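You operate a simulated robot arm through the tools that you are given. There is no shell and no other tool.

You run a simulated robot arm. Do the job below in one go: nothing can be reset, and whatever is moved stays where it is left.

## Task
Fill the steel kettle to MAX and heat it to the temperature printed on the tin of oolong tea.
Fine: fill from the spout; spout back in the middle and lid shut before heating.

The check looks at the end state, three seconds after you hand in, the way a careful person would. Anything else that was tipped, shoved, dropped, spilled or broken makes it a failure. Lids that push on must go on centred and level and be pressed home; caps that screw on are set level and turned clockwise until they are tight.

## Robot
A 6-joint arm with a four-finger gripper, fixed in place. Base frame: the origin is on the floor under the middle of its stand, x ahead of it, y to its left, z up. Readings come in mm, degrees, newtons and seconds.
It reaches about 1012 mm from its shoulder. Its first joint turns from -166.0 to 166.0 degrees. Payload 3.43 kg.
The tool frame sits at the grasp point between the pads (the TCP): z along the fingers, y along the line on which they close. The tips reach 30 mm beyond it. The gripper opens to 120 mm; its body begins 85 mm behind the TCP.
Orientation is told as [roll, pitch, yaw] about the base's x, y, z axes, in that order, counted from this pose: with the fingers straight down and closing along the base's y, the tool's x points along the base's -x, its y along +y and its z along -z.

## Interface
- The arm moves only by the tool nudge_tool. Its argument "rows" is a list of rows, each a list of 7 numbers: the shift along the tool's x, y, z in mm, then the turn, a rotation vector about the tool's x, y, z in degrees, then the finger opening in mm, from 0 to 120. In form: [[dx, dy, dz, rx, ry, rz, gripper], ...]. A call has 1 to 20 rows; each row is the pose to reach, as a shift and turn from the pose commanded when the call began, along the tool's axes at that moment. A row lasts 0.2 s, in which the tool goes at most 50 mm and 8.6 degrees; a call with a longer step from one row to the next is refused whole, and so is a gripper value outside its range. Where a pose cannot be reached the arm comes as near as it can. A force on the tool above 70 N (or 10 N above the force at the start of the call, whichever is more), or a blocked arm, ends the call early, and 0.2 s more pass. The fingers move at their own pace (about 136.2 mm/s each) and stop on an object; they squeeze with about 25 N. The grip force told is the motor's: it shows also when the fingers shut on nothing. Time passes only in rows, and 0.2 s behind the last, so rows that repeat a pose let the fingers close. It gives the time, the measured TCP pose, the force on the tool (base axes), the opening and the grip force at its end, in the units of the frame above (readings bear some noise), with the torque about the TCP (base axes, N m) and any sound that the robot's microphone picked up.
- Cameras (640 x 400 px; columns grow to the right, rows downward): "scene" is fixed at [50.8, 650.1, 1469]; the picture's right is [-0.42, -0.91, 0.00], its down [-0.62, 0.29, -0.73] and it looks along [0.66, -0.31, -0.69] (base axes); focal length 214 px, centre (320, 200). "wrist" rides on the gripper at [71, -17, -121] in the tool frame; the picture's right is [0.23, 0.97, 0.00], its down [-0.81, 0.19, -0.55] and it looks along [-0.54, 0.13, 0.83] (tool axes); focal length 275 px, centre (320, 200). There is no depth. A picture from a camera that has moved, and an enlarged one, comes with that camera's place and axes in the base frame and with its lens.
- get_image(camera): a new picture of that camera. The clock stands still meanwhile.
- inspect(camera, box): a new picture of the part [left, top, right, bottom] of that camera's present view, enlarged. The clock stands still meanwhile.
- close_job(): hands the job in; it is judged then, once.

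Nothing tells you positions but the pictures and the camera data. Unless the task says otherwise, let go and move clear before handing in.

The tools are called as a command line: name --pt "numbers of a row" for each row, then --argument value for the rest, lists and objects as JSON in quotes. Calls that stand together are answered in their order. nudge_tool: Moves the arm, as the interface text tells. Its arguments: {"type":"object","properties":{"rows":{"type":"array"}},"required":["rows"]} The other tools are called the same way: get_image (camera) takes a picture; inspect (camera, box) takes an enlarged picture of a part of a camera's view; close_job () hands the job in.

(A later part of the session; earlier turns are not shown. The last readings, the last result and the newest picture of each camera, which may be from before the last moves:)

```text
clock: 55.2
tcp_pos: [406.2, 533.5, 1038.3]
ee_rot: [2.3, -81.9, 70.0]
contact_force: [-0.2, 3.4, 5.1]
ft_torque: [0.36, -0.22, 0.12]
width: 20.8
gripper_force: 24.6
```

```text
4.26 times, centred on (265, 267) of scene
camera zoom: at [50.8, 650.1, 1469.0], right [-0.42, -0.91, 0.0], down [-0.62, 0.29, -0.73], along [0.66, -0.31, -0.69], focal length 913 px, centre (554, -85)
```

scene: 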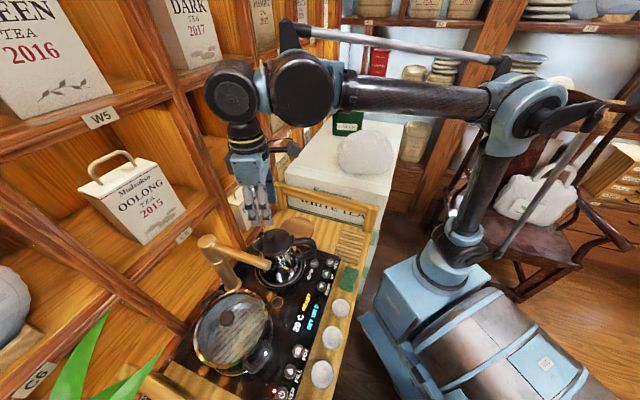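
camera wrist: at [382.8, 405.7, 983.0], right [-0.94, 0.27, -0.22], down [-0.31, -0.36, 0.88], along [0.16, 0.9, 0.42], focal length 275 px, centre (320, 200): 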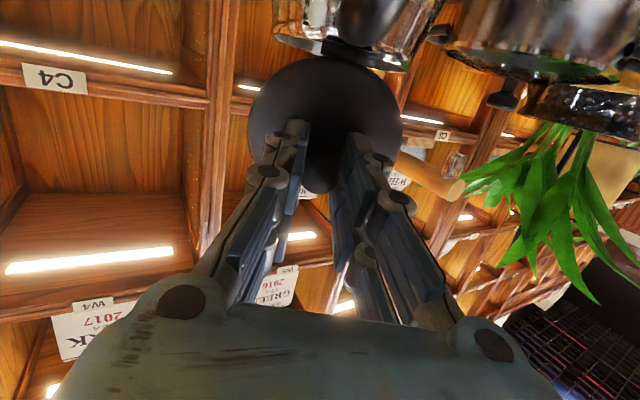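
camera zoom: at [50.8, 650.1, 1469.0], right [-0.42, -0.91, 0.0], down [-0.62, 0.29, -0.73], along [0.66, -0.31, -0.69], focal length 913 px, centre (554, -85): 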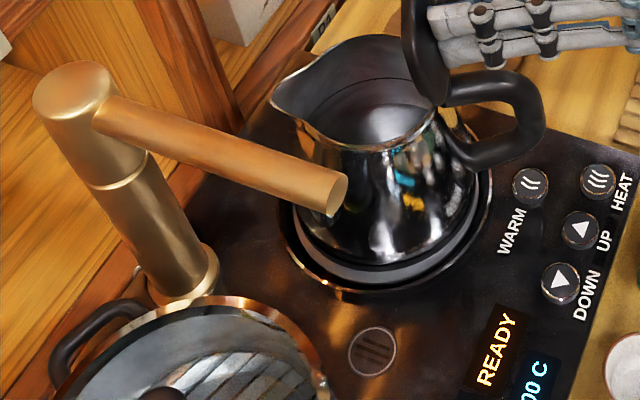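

The kettle still sits within its base ring. I'll open the fingers slightly to see whether the lid stays open by itself.

nudge_tool --pt "0 0 0 0 0 0 24" --pt "0 0 0 0 0 0 30" --pt "0 0 0 0 0 0 30"

inspect --camera "scene" --box '[190, 190, 340, 310]'

get_image --camera "wrist"

```text
clock: 56.0
tcp_pos: [406.9, 534.0, 1038.2]
ee_rot: [2.4, -82.0, 69.7]
contact_force: [-0.2, -0.5, 0.1]
ft_torque: [-0.01, 0.0, 0.0]
width: 30.2
gripper_force: 0.0
```

```text
3.33 times, centred on (265, 250) of scene
camera zoom: at [50.8, 650.1, 1469.0], right [-0.42, -0.91, 0.0], down [-0.62, 0.29, -0.73], along [0.66, -0.31, -0.69], focal length 715 px, centre (503, 33)
```

zoom: 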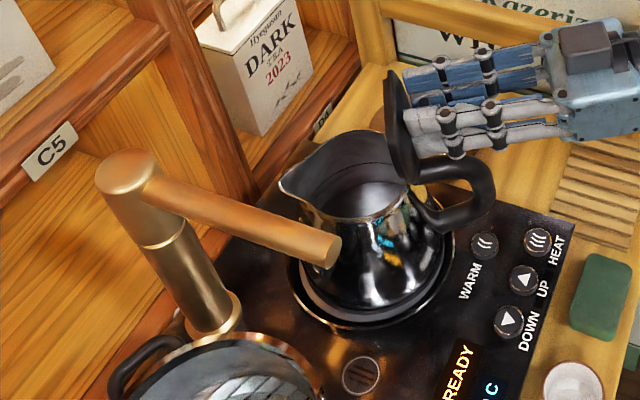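

```text
taken
camera wrist: at [383.0, 405.8, 983.1], right [-0.94, 0.27, -0.22], down [-0.31, -0.36, 0.88], along [0.16, 0.9, 0.42], focal length 275 px, centre (320, 200)
```

wrist: 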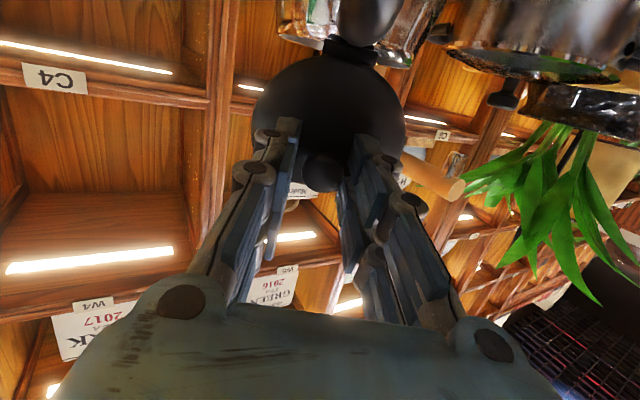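

The lid stays open on its own. I retreat straight back from the knob and then rise.

nudge_tool --pt "0 0 -10 0 0 0 40" --pt "0 0 -25 0 0 0 40" --pt "0 0 -45 0 0 0 40" --pt "0 0 -70 0 0 0 40"

inspect --camera "scene" --box '[190, 190, 340, 310]'

```text
clock: 57.0
tcp_pos: [386.8, 468.4, 1049.4]
ee_rot: [2.5, -81.9, 69.9]
contact_force: [-1.0, -0.4, -0.5]
ft_torque: [-0.01, 0.03, 0.04]
width: 40.2
gripper_force: 0.1
```

```text
3.33 times, centred on (265, 250) of scene
camera zoom: at [50.8, 650.1, 1469.0], right [-0.42, -0.91, 0.0], down [-0.62, 0.29, -0.73], along [0.66, -0.31, -0.69], focal length 715 px, centre (503, 33)
```

zoom: 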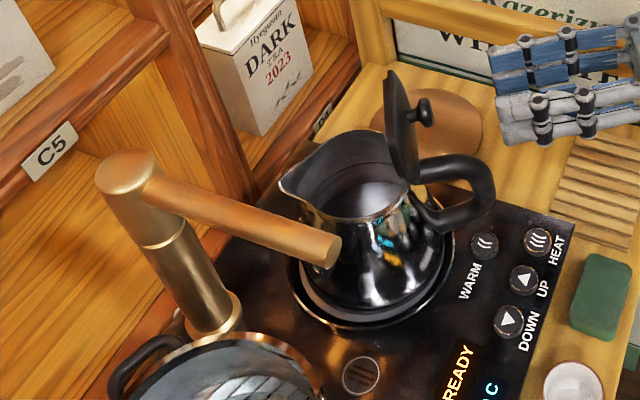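

The lid holds. I'll rise and level the tool to check the kettle's centring on its base from above and look for the MAX mark inside.

nudge_tool --pt "-30 0 -4 0 0 0 40" --pt "-60 0 -8 0 6 0 40" --pt "-95 0 -13 0 14 0 40" --pt "-110 0 -15 0 22 0 40" --pt "-110 0 -15 0 30 0 40" --pt "-110 0 -15 0 38 0 40" --pt "-110 0 -15 0 46 0 40" --pt "-110 0 -15 0 54 0 40" --pt "-110 0 -15 0 62 0 40" --pt "-110 0 -15 0 70 0 40" --pt "-110 0 -15 0 76 0 40" --pt "-110 0 -15 0 82 0 40"

get_image --camera "wrist"

get_image --camera "scene"

```text
clock: 59.6
tcp_pos: [381.4, 468.8, 1160.0]
ee_rot: [0.4, 0.2, 72.0]
contact_force: [0.7, 0.3, 0.3]
ft_torque: [0.05, 0.0, 0.0]
width: 40.0
gripper_force: 0.0
```

```text
taken
camera wrist: at [375.1, 396.4, 1279.0], right [-1.0, 0.08, 0.01], down [0.07, 0.83, 0.55], along [0.04, 0.55, -0.83], focal length 275 px, centre (320, 200)
```

wrist: 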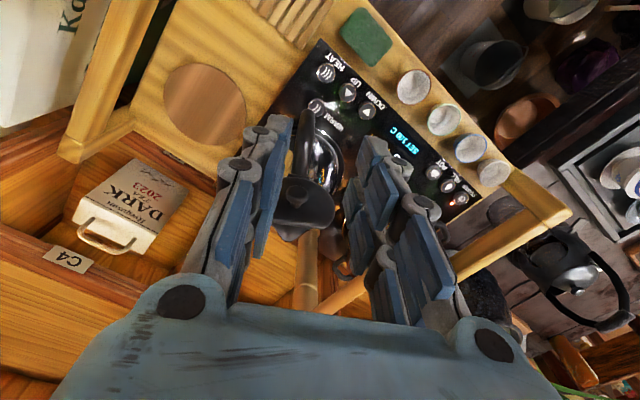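

```text
taken
```

scene: 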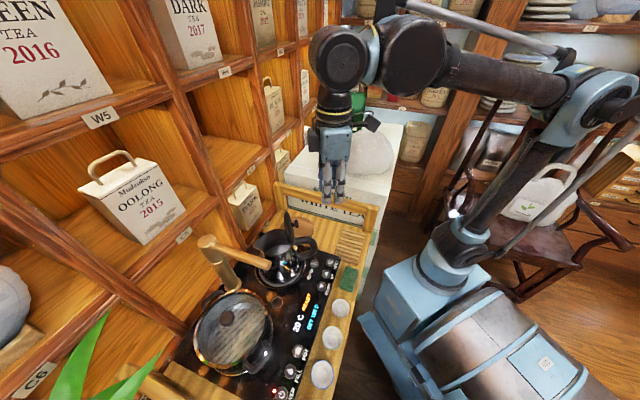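

inspect --camera "scene" --box '[230, 200, 330, 300]'

inspect --camera "scene" --box '[250, 220, 310, 260]'

inspect --camera "wrist" --box '[260, 100, 360, 250]'

```text
4.00 times, centred on (280, 250) of scene
camera zoom: at [50.8, 650.1, 1469.0], right [-0.42, -0.91, 0.0], down [-0.62, 0.29, -0.73], along [0.66, -0.31, -0.69], focal length 858 px, centre (480, 0)
```

zoom: 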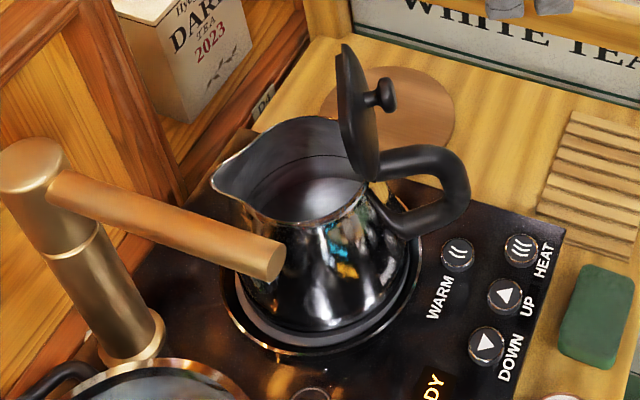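

```text
10.00 times, centred on (280, 240) of scene
camera zoom: at [50.8, 650.1, 1469.0], right [-0.42, -0.91, 0.0], down [-0.62, 0.29, -0.73], along [0.66, -0.31, -0.69], focal length 2145 px, centre (720, -200)
```

zoom: 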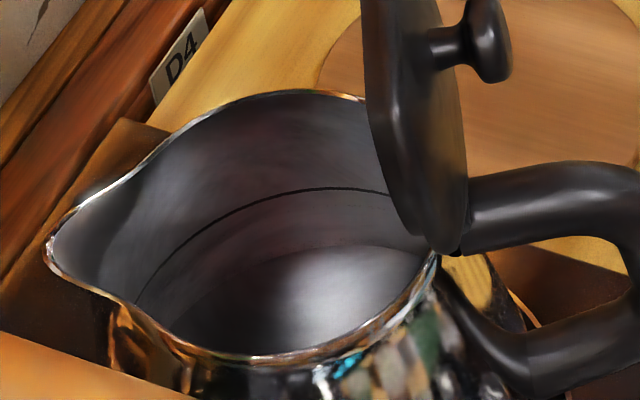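

```text
2.67 times, centred on (310, 175) of wrist
camera zoom: at [375.1, 396.4, 1279.0], right [-1.0, 0.08, 0.01], down [0.07, 0.83, 0.55], along [0.04, 0.55, -0.83], focal length 734 px, centre (347, 267)
```

zoom: 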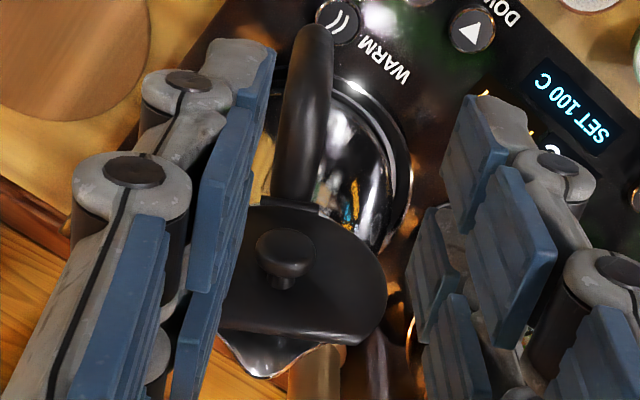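

I can see a ring line inside the kettle (likely the MAX line) and the kettle sits in its base. Next, the faucet: I'll move above its arm and straddle it with the fingers to swing it.

nudge_tool --pt "-40 20 0 0 0 5 60" --pt "-80 39 0 0 0 11 60" --pt "-120 59 0 0 0 17 60" --pt "-160 79 0 0 0 23 60" --pt "-200 98 0 0 0 27 60" --pt "-200 98 0 0 0 27 60"

get_image --camera "wrist"

get_image --camera "scene"

```text
clock: 61.0
tcp_pos: [349.6, 687.8, 1161.7]
ee_rot: [0.3, 0.2, 44.9]
contact_force: [0.0, 0.8, 0.8]
ft_torque: [0.03, -0.01, 0.01]
width: 59.9
gripper_force: 0.1
```

```text
taken
camera wrist: at [310.8, 625.7, 1279.9], right [-0.85, 0.53, 0.01], down [0.44, 0.71, 0.55], along [0.29, 0.47, -0.83], focal length 275 px, centre (320, 200)
```

wrist: 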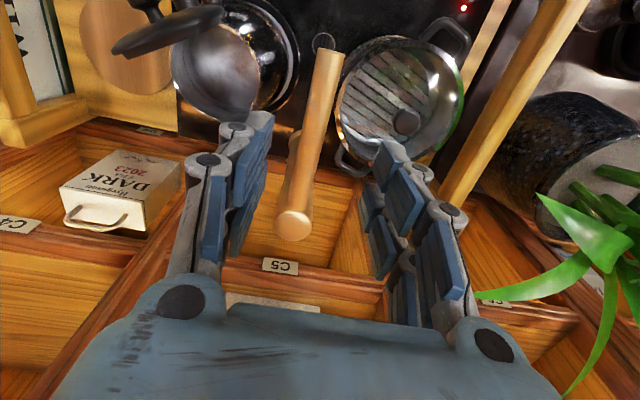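

```text
taken
```

scene: 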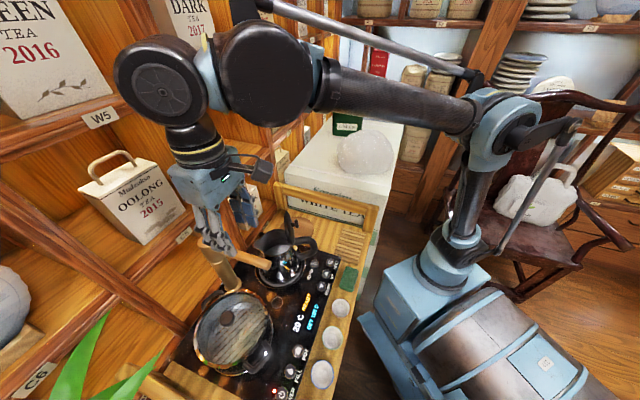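

The faucet arm runs from the column (420, 756) to its tip (317, 647), nearly centred between my fingers. I shift slightly, descend to straddle it, and close to a loose cage.

nudge_tool --pt "0 -5.4 10 0 0 -1.7 60" --pt "0 -5.4 35 0 0 -1.7 60" --pt "0 -5.4 60 0 0 -1.7 60" --pt "0 -5.4 80 0 0 -1.7 60" --pt "0 -5.4 98 0 0 -1.7 60" --pt "0 -5.4 98 0 0 -1.7 60"

get_image --camera "wrist"

inspect --camera "scene" --box '[160, 170, 310, 290]'

```text
clock: 62.4
tcp_pos: [352.5, 684.8, 1061.7]
ee_rot: [0.3, 0.2, 46.7]
contact_force: [0.2, -0.6, 0.3]
ft_torque: [-0.01, -0.01, 0.02]
width: 60.3
gripper_force: 0.0
```

```text
taken
camera wrist: at [316.6, 621.6, 1180.5], right [-0.87, 0.5, 0.01], down [0.42, 0.72, 0.55], along [0.27, 0.48, -0.83], focal length 275 px, centre (320, 200)
```

wrist: 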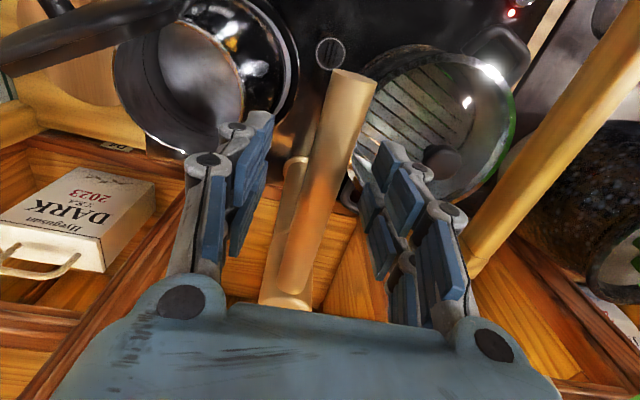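

```text
3.33 times, centred on (235, 230) of scene
camera zoom: at [50.8, 650.1, 1469.0], right [-0.42, -0.91, 0.0], down [-0.62, 0.29, -0.73], along [0.66, -0.31, -0.69], focal length 715 px, centre (603, 100)
```

zoom: 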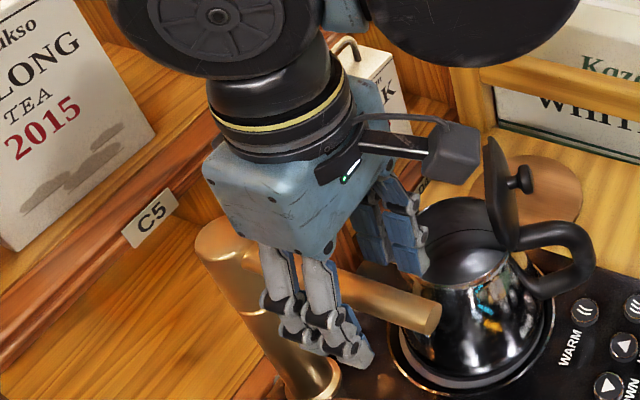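

The arm is centred between the fingers. I close to a loose cage (32 mm) and start the swing towards the kettle.

nudge_tool --pt "0 0 0 0 0 0 45" --pt "0 0 0 0 0 0 34" --pt "0 0 0 0 0 0 32" --pt "0 0 0 0 0 0 32"

nudge_tool --pt "-0.1 -5.1 0 0 0 -3 32" --pt "-0.5 -10.3 0 0 0 -6 32" --pt "-1.2 -15.3 0 0 0 -9 32" --pt "-2.1 -20.4 0 0 0 -12 32"

inspect --camera "scene" --box '[160, 170, 310, 290]'

```text
clock: 63.4
tcp_pos: [351.0, 685.2, 1061.2]
ee_rot: [0.4, 0.2, 46.7]
contact_force: [0.0, 0.4, -0.6]
ft_torque: [0.01, 0.0, -0.02]
width: 32.0
gripper_force: 0.1
```

```text
clock: 64.4
tcp_pos: [368.9, 674.6, 1063.0]
ee_rot: [0.3, 0.1, 58.7]
contact_force: [0.8, -0.5, -0.5]
ft_torque: [-0.01, 0.0, 0.0]
width: 32.4
gripper_force: 0.0
```

```text
3.33 times, centred on (235, 230) of scene
camera zoom: at [50.8, 650.1, 1469.0], right [-0.42, -0.91, 0.0], down [-0.62, 0.29, -0.73], along [0.66, -0.31, -0.69], focal length 715 px, centre (603, 100)
```

zoom: 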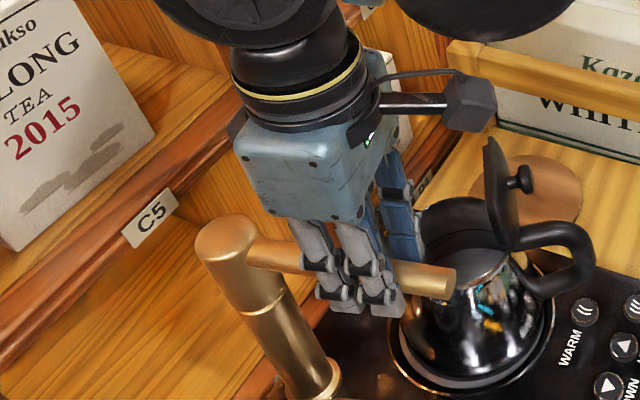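

The faucet turns freely. Continuing the swing until the outlet is over the kettle opening.

nudge_tool --pt "-0.1 -5.1 0 0 0 -3 32" --pt "-0.5 -10.3 0 0 0 -6 32" --pt "-1.2 -15.3 0 0 0 -9 32" --pt "-2.1 -20.4 0 0 0 -12 32" --pt "-3.3 -25.4 0 0 0 -15 32" --pt "-4.8 -30.3 0 0 0 -18 32" --pt "-6.5 -35.2 0 0 0 -21 32" --pt "-8.5 -39.9 0 0 0 -24 32" --pt "-10.7 -44.5 0 0 0 -27 32" --pt "-13.1 -49.1 0 0 0 -30 32" --pt "-15.8 -53.5 0 0 0 -33 32"

inspect --camera "scene" --box '[190, 180, 340, 300]'

get_image --camera "wrist"

```text
clock: 66.8
tcp_pos: [421.9, 661.4, 1061.5]
ee_rot: [0.3, -0.1, 91.7]
contact_force: [1.0, 1.0, -0.5]
ft_torque: [0.03, 0.0, 0.02]
width: 31.8
gripper_force: 0.0
```

```text
3.33 times, centred on (265, 240) of scene
camera zoom: at [50.8, 650.1, 1469.0], right [-0.42, -0.91, 0.0], down [-0.62, 0.29, -0.73], along [0.66, -0.31, -0.69], focal length 715 px, centre (503, 67)
```

zoom: 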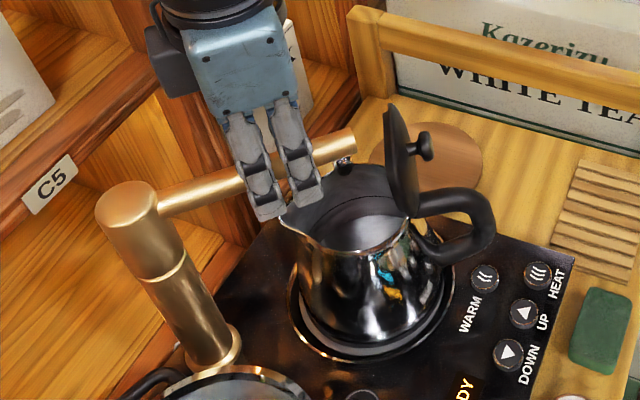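

```text
taken
camera wrist: at [442.2, 589.1, 1180.8], right [-0.97, -0.26, 0.0], down [-0.21, 0.8, 0.56], along [-0.15, 0.54, -0.83], focal length 275 px, centre (320, 200)
```

wrist: 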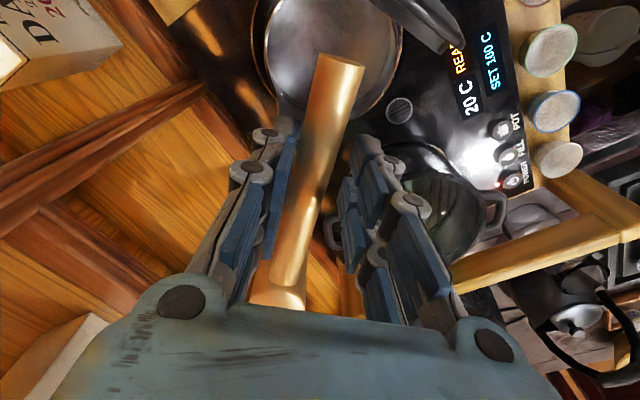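

The outlet is over the kettle opening (nozzle ≈ (430, 614), opening centre ≈ (428, 605)). I open the fingers and lift straight off.

nudge_tool --pt "0 0 0 0 0 0 50" --pt "0 0 0 0 0 0 60" --pt "0 0 -30 0 0 0 60" --pt "0 0 -65 0 0 0 60" --pt "0 0 -100 0 0 0 60"

inspect --camera "scene" --box '[190, 180, 340, 300]'

inspect --camera "scene" --box '[245, 215, 315, 260]'

```text
clock: 68.0
tcp_pos: [422.7, 658.8, 1161.5]
ee_rot: [0.3, -0.1, 91.7]
contact_force: [0.0, 0.0, -1.2]
ft_torque: [0.03, -0.02, -0.01]
width: 60.2
gripper_force: 0.0
```

```text
3.33 times, centred on (265, 240) of scene
camera zoom: at [50.8, 650.1, 1469.0], right [-0.42, -0.91, 0.0], down [-0.62, 0.29, -0.73], along [0.66, -0.31, -0.69], focal length 715 px, centre (503, 67)
```

zoom: 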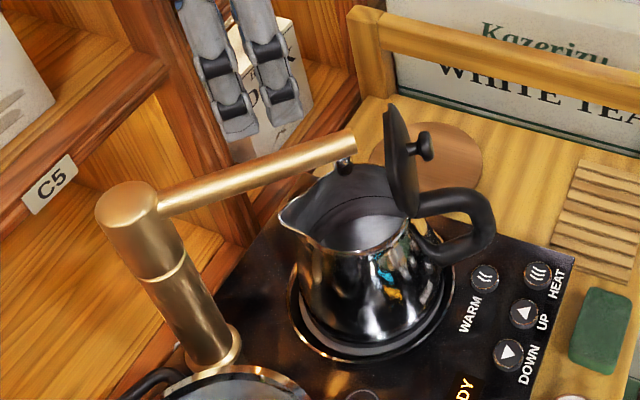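

```text
8.89 times, centred on (280, 238) of scene
camera zoom: at [50.8, 650.1, 1469.0], right [-0.42, -0.91, 0.0], down [-0.62, 0.29, -0.73], along [0.66, -0.31, -0.69], focal length 1906 px, centre (676, -133)
```

zoom: 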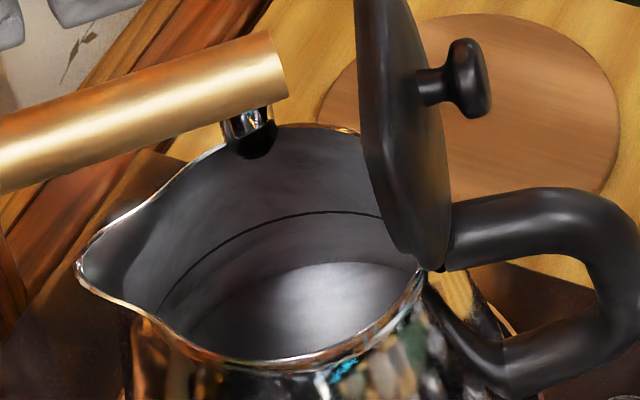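

Nozzle is well inside the kettle opening. Next: the FILL button. I move over it at safe height with closed fingers, yaw 45°.

nudge_tool --pt "-2 43 0 0 0 7.8 60" --pt "-5 87 0 0 0 15.6 40" --pt "-7 131 0 0 0 23.4 20" --pt "-10 175 0 0 0 31.1 0" --pt "-12 219 0 0 0 38.9 0" --pt "-15 262 0 0 0 46.7 0" --pt "-15 262 0 0 0 46.7 0"

get_image --camera "wrist"

get_image --camera "scene"

```text
clock: 69.6
tcp_pos: [162.1, 664.8, 1164.3]
ee_rot: [0.3, 0.2, 45.0]
contact_force: [0.0, -0.5, 0.7]
ft_torque: [0.01, -0.01, -0.01]
width: 0.0
gripper_force: 24.9
```

```text
taken
camera wrist: at [125.0, 604.1, 1282.6], right [-0.85, 0.53, 0.01], down [0.44, 0.71, 0.55], along [0.29, 0.47, -0.83], focal length 275 px, centre (320, 200)
```

wrist: 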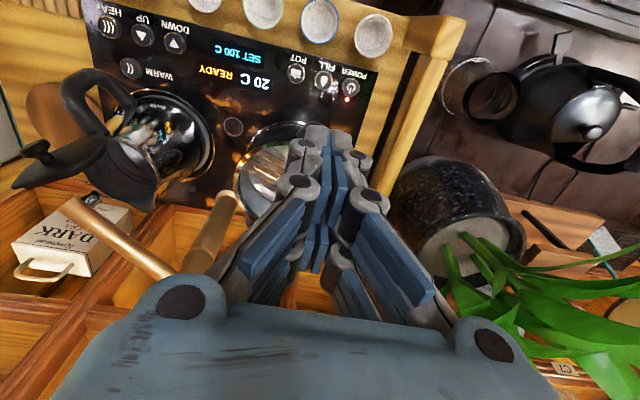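

```text
taken
```

scene: 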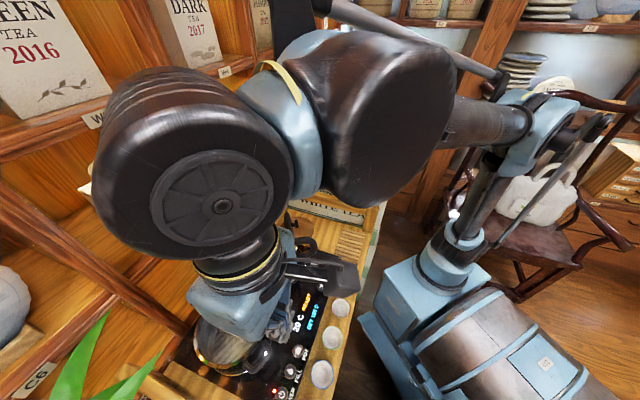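

Buttons are visible. I zoom to refine FILL's position before descending.

inspect --camera "wrist" --box '[260, 40, 400, 130]'

inspect --camera "wrist" --box '[80, 0, 300, 120]'

```text
4.44 times, centred on (330, 85) of wrist
camera zoom: at [125.0, 604.1, 1282.6], right [-0.85, 0.53, 0.01], down [0.44, 0.71, 0.55], along [0.29, 0.47, -0.83], focal length 1224 px, centre (276, 711)
```

zoom: 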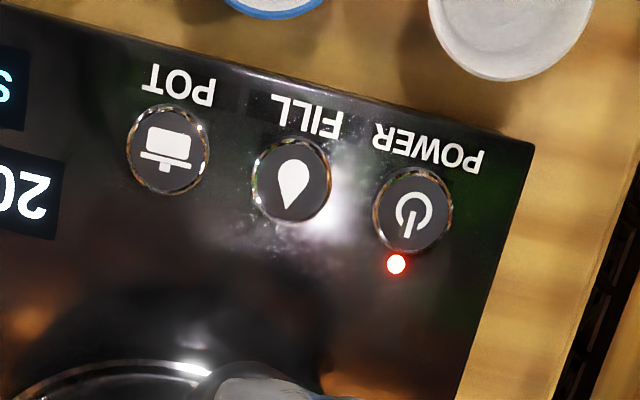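

```text
2.91 times, centred on (190, 60) of wrist
camera zoom: at [125.0, 604.1, 1282.6], right [-0.85, 0.53, 0.01], down [0.44, 0.71, 0.55], along [0.29, 0.47, -0.83], focal length 801 px, centre (698, 607)
```

zoom: 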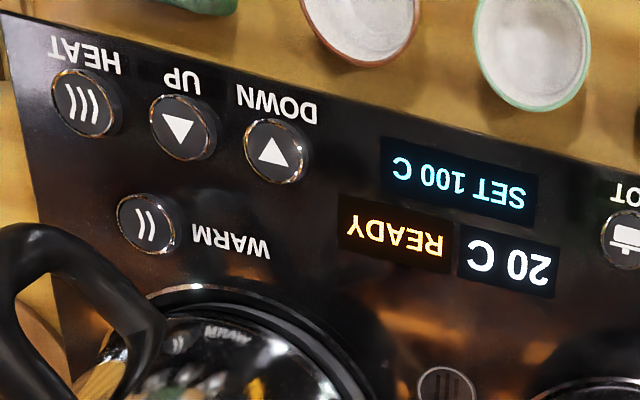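

FILL is at about (161, 672). I shift 6 mm along the row and descend to just above the button.

nudge_tool --pt "0 6 45 0 0 0 0" --pt "0 6 90 0 0 0 0" --pt "0 6 135 0 0 0 0" --pt "0 6 180 0 0 0 0" --pt "0 6 220 0 0 0 0" --pt "0 6 255 0 0 0 0" --pt "0 6 266 0 0 0 0" --pt "0 6 266 0 0 0 0"

get_image --camera "wrist"

inspect --camera "scene" --box '[220, 280, 360, 400]'

```text
clock: 71.4
tcp_pos: [154.8, 672.2, 896.6]
ee_rot: [0.3, 0.2, 45.0]
contact_force: [0.1, -0.5, 0.9]
ft_torque: [0.01, 0.01, -0.03]
width: 0.0
gripper_force: 24.8
```

```text
taken
camera wrist: at [116.4, 608.0, 1015.7], right [-0.85, 0.53, 0.01], down [0.44, 0.71, 0.55], along [0.29, 0.47, -0.83], focal length 275 px, centre (320, 200)
```

wrist: 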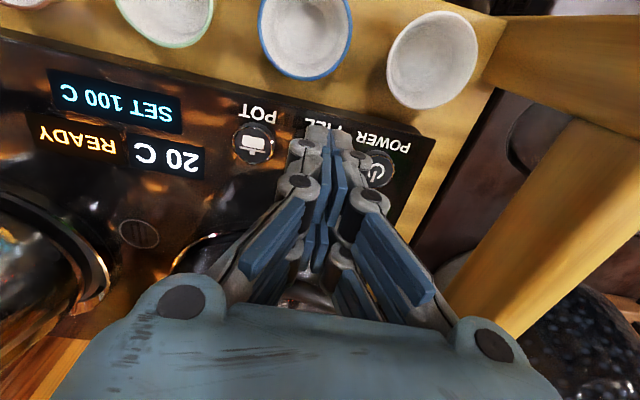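

```text
3.33 times, centred on (290, 340) of scene
camera zoom: at [50.8, 650.1, 1469.0], right [-0.42, -0.91, 0.0], down [-0.62, 0.29, -0.73], along [0.66, -0.31, -0.69], focal length 715 px, centre (420, -267)
```

zoom: 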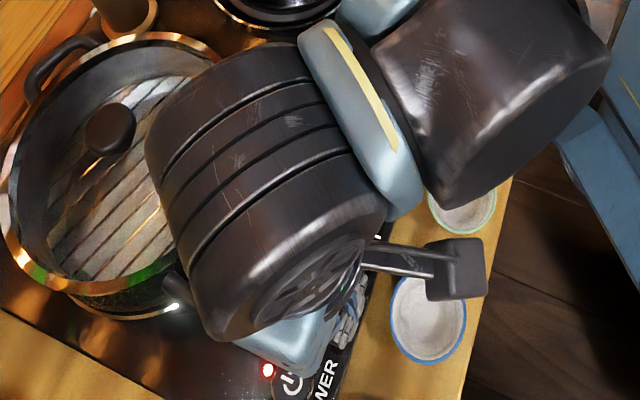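

Tips are just above FILL (3 mm lateral offset to fix). Descending slowly with force checks.

nudge_tool --pt "0 -3 2 0 0 0 0" --pt "0 -3 4 0 0 0 0" --pt "0 -3 6 0 0 0 0"

nudge_tool --pt "0 0 1 0 0 0 0" --pt "0 0 2 0 0 0 0"

```text
clock: 72.2
tcp_pos: [156.4, 669.7, 890.8]
ee_rot: [0.3, 0.2, 45.0]
contact_force: [0.1, -0.1, 0.8]
ft_torque: [0.01, 0.04, -0.02]
width: 0.1
gripper_force: 24.8
```

```text
clock: 72.8
tcp_pos: [157.1, 670.4, 889.2]
ee_rot: [0.4, 0.2, 45.0]
contact_force: [-0.1, 0.4, -0.3]
ft_torque: [0.0, -0.02, 0.02]
width: 0.0
gripper_force: 24.9
```

No contact yet; continuing in small steps.

nudge_tool --pt "0 0 1 0 0 0 0" --pt "0 0 2 0 0 0 0" --pt "0 0 3 0 0 0 0"

```text
clock: 73.6
tcp_pos: [155.3, 669.4, 885.5]
ee_rot: [0.2, 0.1, 45.1]
contact_force: [0.0, 0.5, -0.4]
ft_torque: [0.02, 0.03, -0.04]
width: 0.0
gripper_force: 24.9
```

nudge_tool --pt "0 0 1 0 0 0 0" --pt "0 0 2 0 0 0 0" --pt "0 0 3 0 0 0 0"

```text
clock: 74.4
tcp_pos: [156.3, 669.7, 883.0]
ee_rot: [0.2, 0.2, 45.0]
contact_force: [-0.9, -0.9, -0.5]
ft_torque: [0.0, -0.02, 0.0]
width: 0.2
gripper_force: 24.7
```

Still no contact at tip z≈853. Continuing.

nudge_tool --pt "0 0 1 0 0 0 0" --pt "0 0 2 0 0 0 0" --pt "0 0 3 0 0 0 0"

get_image --camera "wrist"

```text
clock: 75.2
tcp_pos: [156.9, 669.1, 881.5]
ee_rot: [0.2, 0.1, 45.0]
contact_force: [0.2, -0.3, 0.0]
ft_torque: [0.0, 0.0, 0.01]
width: 0.0
gripper_force: 24.7
```

```text
taken
camera wrist: at [118.9, 606.8, 999.7], right [-0.85, 0.53, 0.01], down [0.44, 0.71, 0.55], along [0.29, 0.47, -0.83], focal length 275 px, centre (320, 200)
```

wrist: 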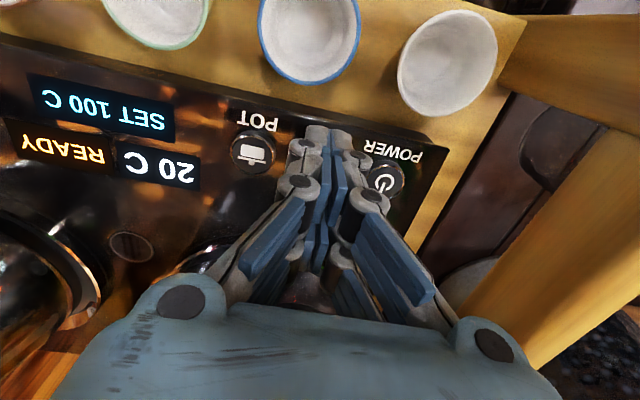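

No contact yet; continuing down in 1 mm steps.

nudge_tool --pt "0 0 1 0 0 0 0" --pt "0 0 2 0 0 0 0" --pt "0 0 3 0 0 0 0"

```text
clock: 76.0
tcp_pos: [156.0, 668.9, 878.7]
ee_rot: [0.4, 0.1, 45.0]
contact_force: [-0.6, -0.5, 0.3]
ft_torque: [0.0, 0.03, -0.01]
width: 0.0
gripper_force: 24.7
```

nudge_tool --pt "0 0 1 0 0 0 0" --pt "0 0 2 0 0 0 0" --pt "0 0 3 0 0 0 0"

```text
clock: 76.8
tcp_pos: [156.9, 669.8, 873.0]
ee_rot: [0.3, 0.1, 45.0]
contact_force: [0.4, -0.7, 0.8]
ft_torque: [0.01, 0.01, 0.0]
width: 6.1
gripper_force: 33.2
heard: click
```

A click was heard — the button was pressed. I raise the tool and look at the display and kettle.

nudge_tool --pt "0 0 -8 0 0 0 0" --pt "0 0 -16 0 0 0 0"

get_image --camera "wrist"

get_image --camera "scene"

```text
clock: 77.4
tcp_pos: [156.8, 669.9, 892.0]
ee_rot: [0.3, 0.3, 44.9]
contact_force: [-0.4, 0.3, 0.0]
ft_torque: [0.01, -0.03, -0.02]
width: 0.0
gripper_force: 32.9
```

```text
taken
camera wrist: at [119.6, 606.6, 1009.7], right [-0.85, 0.53, 0.01], down [0.44, 0.71, 0.55], along [0.29, 0.47, -0.83], focal length 275 px, centre (320, 200)
```

wrist: 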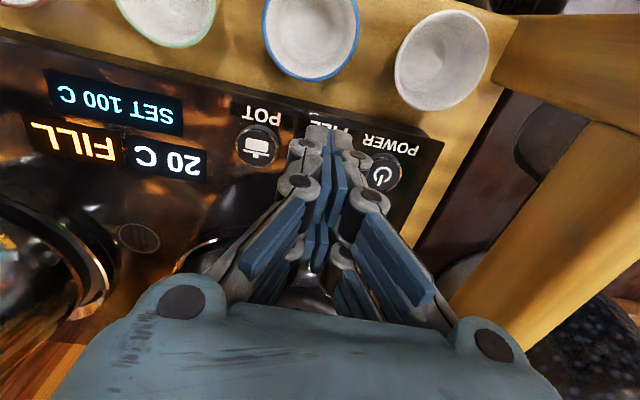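

```text
taken
```

scene: 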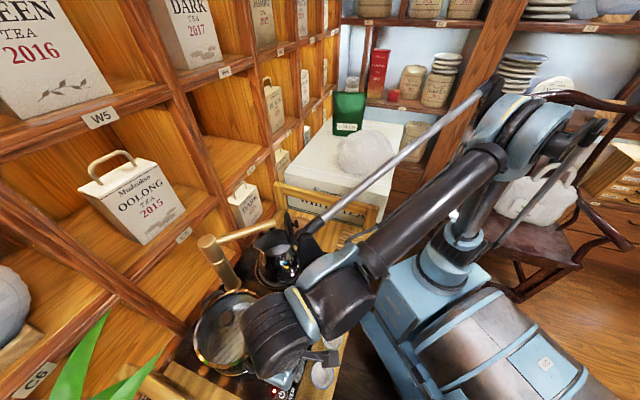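

The display shows FILL and water should be running. Watching the kettle.

inspect --camera "scene" --box '[245, 215, 315, 260]'

inspect --camera "wrist" --box '[0, 60, 240, 200]'

```text
8.89 times, centred on (280, 238) of scene
camera zoom: at [50.8, 650.1, 1469.0], right [-0.42, -0.91, 0.0], down [-0.62, 0.29, -0.73], along [0.66, -0.31, -0.69], focal length 1906 px, centre (676, -133)
```

zoom: 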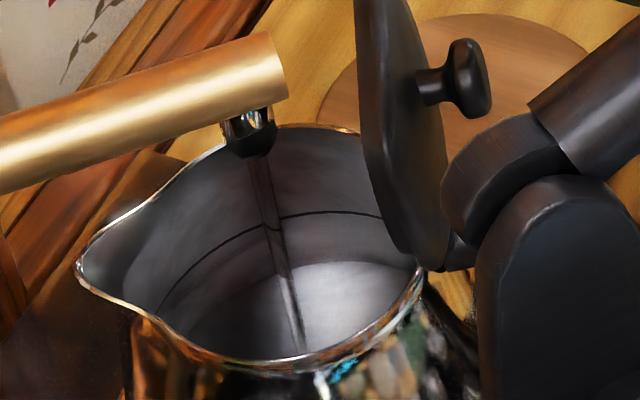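

```text
2.67 times, centred on (120, 130) of wrist
camera zoom: at [119.6, 606.6, 1009.7], right [-0.85, 0.53, 0.01], down [0.44, 0.71, 0.55], along [0.29, 0.47, -0.83], focal length 734 px, centre (853, 387)
```

zoom: 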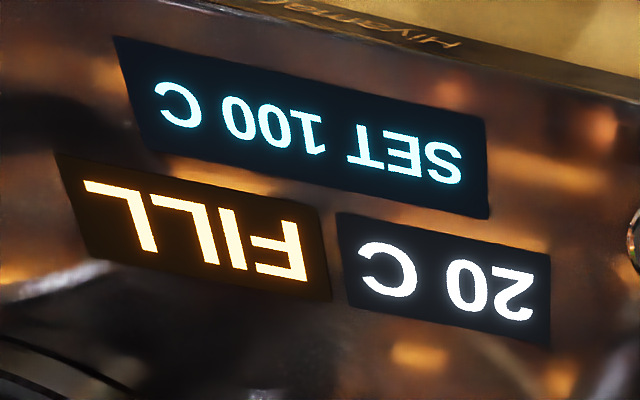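

Water streams into the kettle; the dark ring inside should be MAX. I hold above the FILL button, ready to press again, and watch the level.

nudge_tool --pt "0 0 4 0 0 0 0" --pt "0 0 8 0 0 0 0" --pt "0 0 8 0 0 0 0" --pt "0 0 8 0 0 0 0" --pt "0 0 8 0 0 0 0"

inspect --camera "scene" --box '[245, 215, 315, 260]'

```text
clock: 78.6
tcp_pos: [156.2, 669.6, 883.7]
ee_rot: [0.3, 0.2, 45.0]
contact_force: [0.5, -0.3, 1.1]
ft_torque: [0.04, 0.02, 0.02]
width: 0.0
gripper_force: 33.5
```

```text
8.89 times, centred on (280, 238) of scene
camera zoom: at [50.8, 650.1, 1469.0], right [-0.42, -0.91, 0.0], down [-0.62, 0.29, -0.73], along [0.66, -0.31, -0.69], focal length 1906 px, centre (676, -133)
```

zoom: 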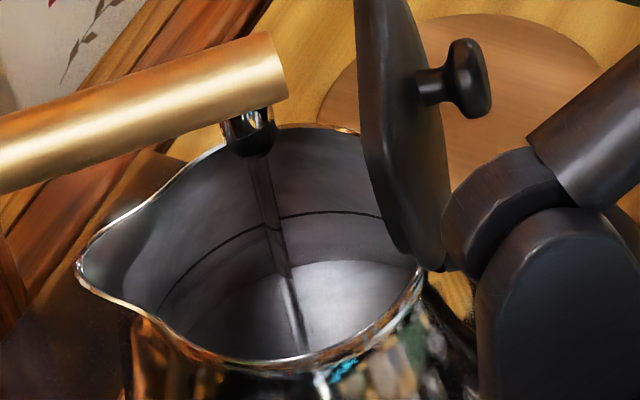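

Level is rising slowly. Waiting 2 s more.

nudge_tool --pt "0 0 0 0 0 0 0" --pt "0 0 0 0 0 0 0" --pt "0 0 0 0 0 0 0" --pt "0 0 0 0 0 0 0" --pt "0 0 0 0 0 0 0" --pt "0 0 0 0 0 0 0" --pt "0 0 0 0 0 0 0" --pt "0 0 0 0 0 0 0" --pt "0 0 0 0 0 0 0"

inspect --camera "scene" --box '[245, 215, 315, 260]'

```text
clock: 80.6
tcp_pos: [156.0, 669.2, 882.5]
ee_rot: [0.3, 0.2, 45.0]
contact_force: [0.1, 1.3, 1.2]
ft_torque: [0.03, 0.01, 0.04]
width: 0.0
gripper_force: 33.5
```

```text
8.89 times, centred on (280, 238) of scene
camera zoom: at [50.8, 650.1, 1469.0], right [-0.42, -0.91, 0.0], down [-0.62, 0.29, -0.73], along [0.66, -0.31, -0.69], focal length 1906 px, centre (676, -133)
```

zoom: 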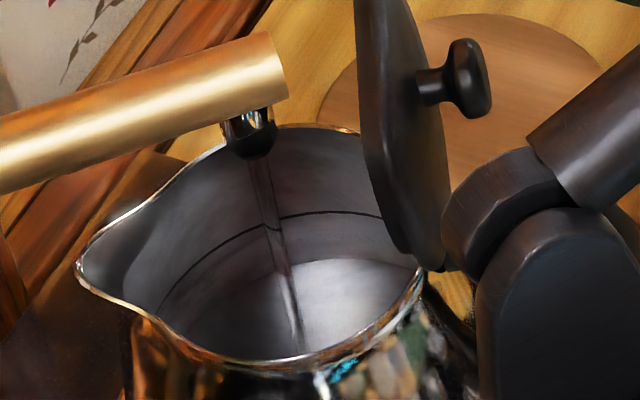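

Let me zoom tighter on the line and water edge.

inspect --camera "scene" --box '[252, 228, 296, 256]'

nudge_tool --pt "0 0 0 0 0 0 0" --pt "0 0 0 0 0 0 0" --pt "0 0 0 0 0 0 0" --pt "0 0 0 0 0 0 0" --pt "0 0 0 0 0 0 0" --pt "0 0 0 0 0 0 0" --pt "0 0 0 0 0 0 0" --pt "0 0 0 0 0 0 0" --pt "0 0 0 0 0 0 0" --pt "0 0 0 0 0 0 0" --pt "0 0 0 0 0 0 0" --pt "0 0 0 0 0 0 0" --pt "0 0 0 0 0 0 0" --pt "0 0 0 0 0 0 0"

inspect --camera "scene" --box '[252, 228, 296, 256]'

```text
14.29 times, centred on (274, 242) of scene
camera zoom: at [50.8, 650.1, 1469.0], right [-0.42, -0.91, 0.0], down [-0.62, 0.29, -0.73], along [0.66, -0.31, -0.69], focal length 3064 px, centre (977, -400)
```

zoom: 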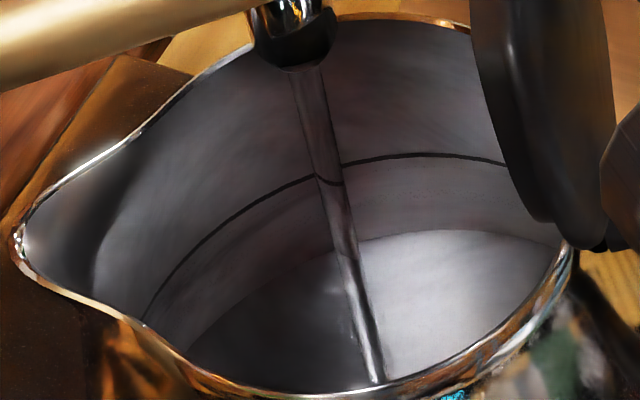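

```text
clock: 83.6
tcp_pos: [155.7, 669.4, 882.2]
ee_rot: [0.3, 0.2, 45.1]
contact_force: [-0.5, 0.4, 0.3]
ft_torque: [-0.01, 0.06, -0.01]
width: 0.0
gripper_force: 33.3
```

```text
14.29 times, centred on (274, 242) of scene
camera zoom: at [50.8, 650.1, 1469.0], right [-0.42, -0.91, 0.0], down [-0.62, 0.29, -0.73], along [0.66, -0.31, -0.69], focal length 3064 px, centre (977, -400)
```

zoom: 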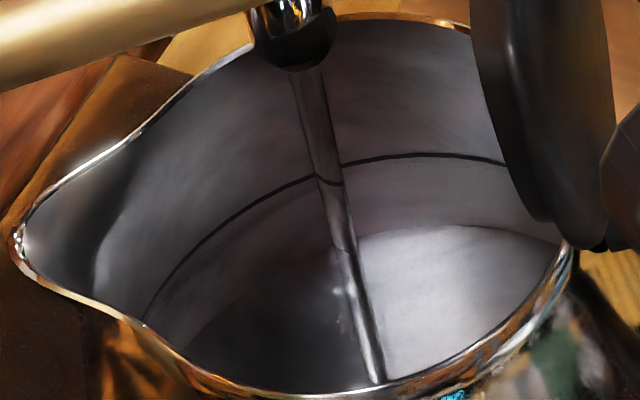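

Water rises about 2–3 px/s in this zoom; the line is ~78 px above. I wait in 4 s chunks.

nudge_tool --pt "0 0 0 0 0 0 0" --pt "0 0 0 0 0 0 0" --pt "0 0 0 0 0 0 0" --pt "0 0 0 0 0 0 0" --pt "0 0 0 0 0 0 0" --pt "0 0 0 0 0 0 0" --pt "0 0 0 0 0 0 0" --pt "0 0 0 0 0 0 0" --pt "0 0 0 0 0 0 0" --pt "0 0 0 0 0 0 0" --pt "0 0 0 0 0 0 0" --pt "0 0 0 0 0 0 0" --pt "0 0 0 0 0 0 0" --pt "0 0 0 0 0 0 0" --pt "0 0 0 0 0 0 0" --pt "0 0 0 0 0 0 0" --pt "0 0 0 0 0 0 0" --pt "0 0 0 0 0 0 0" --pt "0 0 0 0 0 0 0" --pt "0 0 0 0 0 0 0"

inspect --camera "scene" --box '[252, 228, 296, 256]'

```text
clock: 87.8
tcp_pos: [156.9, 668.9, 883.0]
ee_rot: [0.3, 0.2, 45.0]
contact_force: [0.2, -0.2, 0.0]
ft_torque: [0.0, 0.05, -0.02]
width: 0.3
gripper_force: 33.4
```

```text
14.29 times, centred on (274, 242) of scene
camera zoom: at [50.8, 650.1, 1469.0], right [-0.42, -0.91, 0.0], down [-0.62, 0.29, -0.73], along [0.66, -0.31, -0.69], focal length 3064 px, centre (977, -400)
```

zoom: 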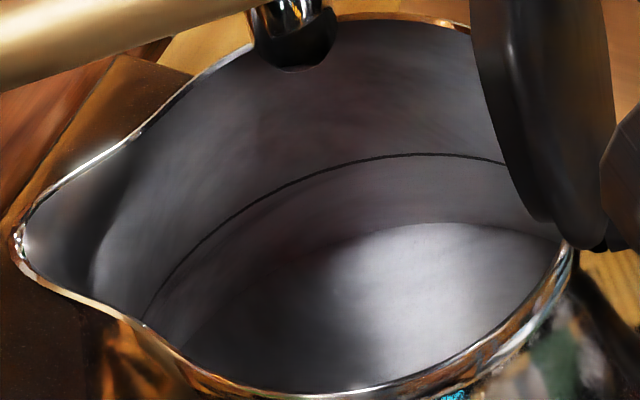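

The stream has stopped by itself — FILL seems to dispense a fixed dose. Checking the display and sound state.

get_image --camera "wrist"

inspect --camera "scene" --box '[245, 215, 315, 260]'

```text
taken
camera wrist: at [119.1, 607.3, 1001.5], right [-0.85, 0.53, 0.01], down [0.44, 0.71, 0.55], along [0.29, 0.47, -0.83], focal length 275 px, centre (320, 200)
```

wrist: 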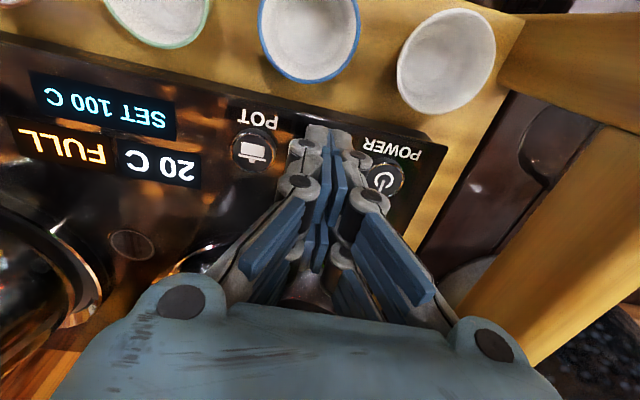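

```text
8.89 times, centred on (280, 238) of scene
camera zoom: at [50.8, 650.1, 1469.0], right [-0.42, -0.91, 0.0], down [-0.62, 0.29, -0.73], along [0.66, -0.31, -0.69], focal length 1906 px, centre (676, -133)
```

zoom: 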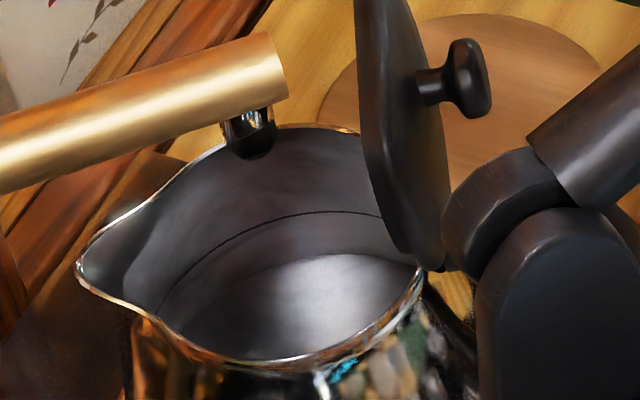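

The display reads FULL, so the machine stopped by itself, and the water now reaches the ring line (its lower half is covered). I raise the arm and move back above the faucet arm, checking the level from above.

nudge_tool --pt "0 0 -40 0 0 0 0" --pt "0 0 -80 0 0 0 0" --pt "0 0 -120 0 0 0 0" --pt "0 0 -160 0 0 0 0" --pt "0 0 -200 0 0 0 0" --pt "0 0 -240 0 0 0 0" --pt "0 0 -280 0 0 0 0"

nudge_tool --pt "-30 -33 0 0 0 -7.8 20" --pt "-60 -66 0 0 0 -15.6 40" --pt "-91 -98 0 0 0 -23.4 60" --pt "-121 -130 0 0 0 -31.1 60" --pt "-151 -163 0 0 0 -38.9 60" --pt "-181.7 -195.2 0 0 0 -46.7 60" --pt "-181.7 -195.2 0 0 0 -46.7 60"

get_image --camera "wrist"

inspect --camera "scene" --box '[252, 228, 296, 256]'

```text
clock: 89.4
tcp_pos: [159.2, 666.9, 1163.2]
ee_rot: [0.4, 0.2, 45.0]
contact_force: [-0.4, -0.1, -0.2]
ft_torque: [-0.07, -0.05, -0.01]
width: 0.0
gripper_force: 33.4
```

```text
clock: 91.0
tcp_pos: [426.2, 659.2, 1159.7]
ee_rot: [0.4, -0.2, 91.7]
contact_force: [-0.6, -0.4, -0.2]
ft_torque: [-0.02, -0.01, 0.01]
width: 60.2
gripper_force: 0.1
```

```text
taken
camera wrist: at [446.2, 588.6, 1278.0], right [-0.97, -0.26, 0.0], down [-0.21, 0.8, 0.56], along [-0.15, 0.54, -0.83], focal length 275 px, centre (320, 200)
```

wrist: 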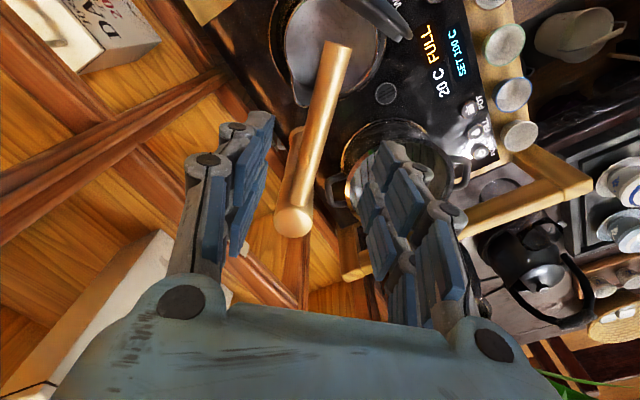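

```text
14.29 times, centred on (274, 242) of scene
camera zoom: at [50.8, 650.1, 1469.0], right [-0.42, -0.91, 0.0], down [-0.62, 0.29, -0.73], along [0.66, -0.31, -0.69], focal length 3064 px, centre (977, -400)
```

zoom: 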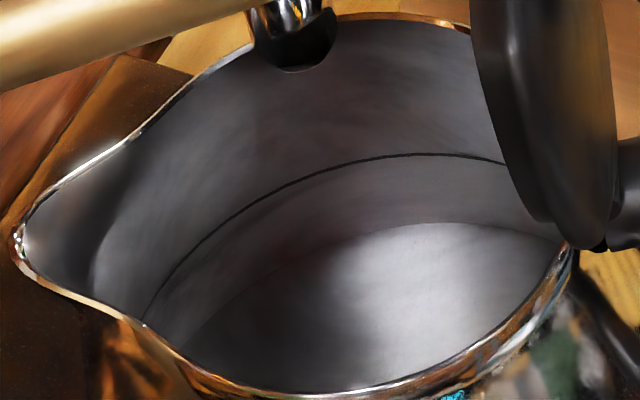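

Zooming into the kettle from above to verify the level against the line.

inspect --camera "wrist" --box '[260, 0, 410, 110]'

```text
3.64 times, centred on (335, 55) of wrist
camera zoom: at [446.2, 588.6, 1278.0], right [-0.97, -0.26, 0.0], down [-0.21, 0.8, 0.56], along [-0.15, 0.54, -0.83], focal length 1001 px, centre (266, 727)
```

zoom: 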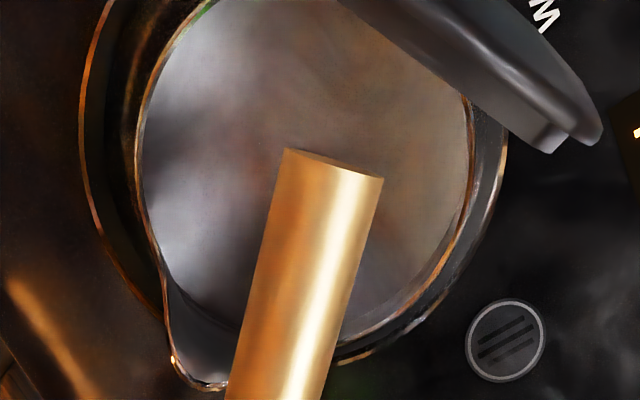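

From above the surface sits high near the rim, consistent with FULL at the line. Now I lower over the faucet arm, cage it again and swing it back to the middle.

nudge_tool --pt "0 -1.8 25 0 0 0 60" --pt "0 -1.8 50 0 0 0 60" --pt "0 -1.8 75 0 0 0 60" --pt "0 -1.8 98 0 0 0 60" --pt "0 -1.8 98 0 0 0 45" --pt "0 -1.8 98 0 0 0 32" --pt "0 -1.8 98 0 0 0 32"

inspect --camera "scene" --box '[190, 180, 340, 300]'

get_image --camera "wrist"

```text
clock: 92.6
tcp_pos: [424.3, 660.1, 1062.9]
ee_rot: [0.3, -0.1, 91.7]
contact_force: [-0.8, -0.1, -0.6]
ft_torque: [0.01, -0.03, 0.01]
width: 31.9
gripper_force: 0.0
```

```text
3.33 times, centred on (265, 240) of scene
camera zoom: at [50.8, 650.1, 1469.0], right [-0.42, -0.91, 0.0], down [-0.62, 0.29, -0.73], along [0.66, -0.31, -0.69], focal length 715 px, centre (503, 67)
```

zoom: 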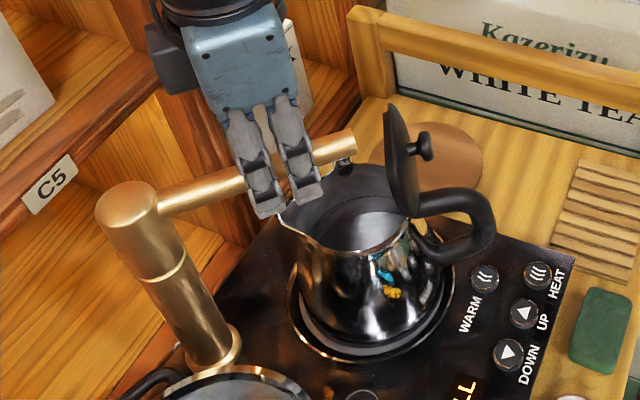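

```text
taken
camera wrist: at [444.3, 588.8, 1181.3], right [-0.97, -0.26, 0.0], down [-0.21, 0.8, 0.56], along [-0.15, 0.54, -0.83], focal length 275 px, centre (320, 200)
```

wrist: 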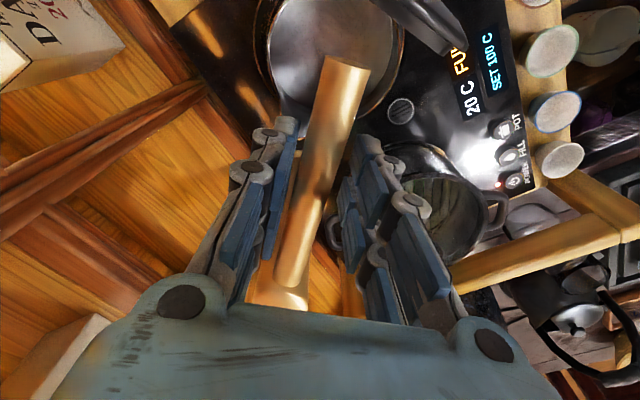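

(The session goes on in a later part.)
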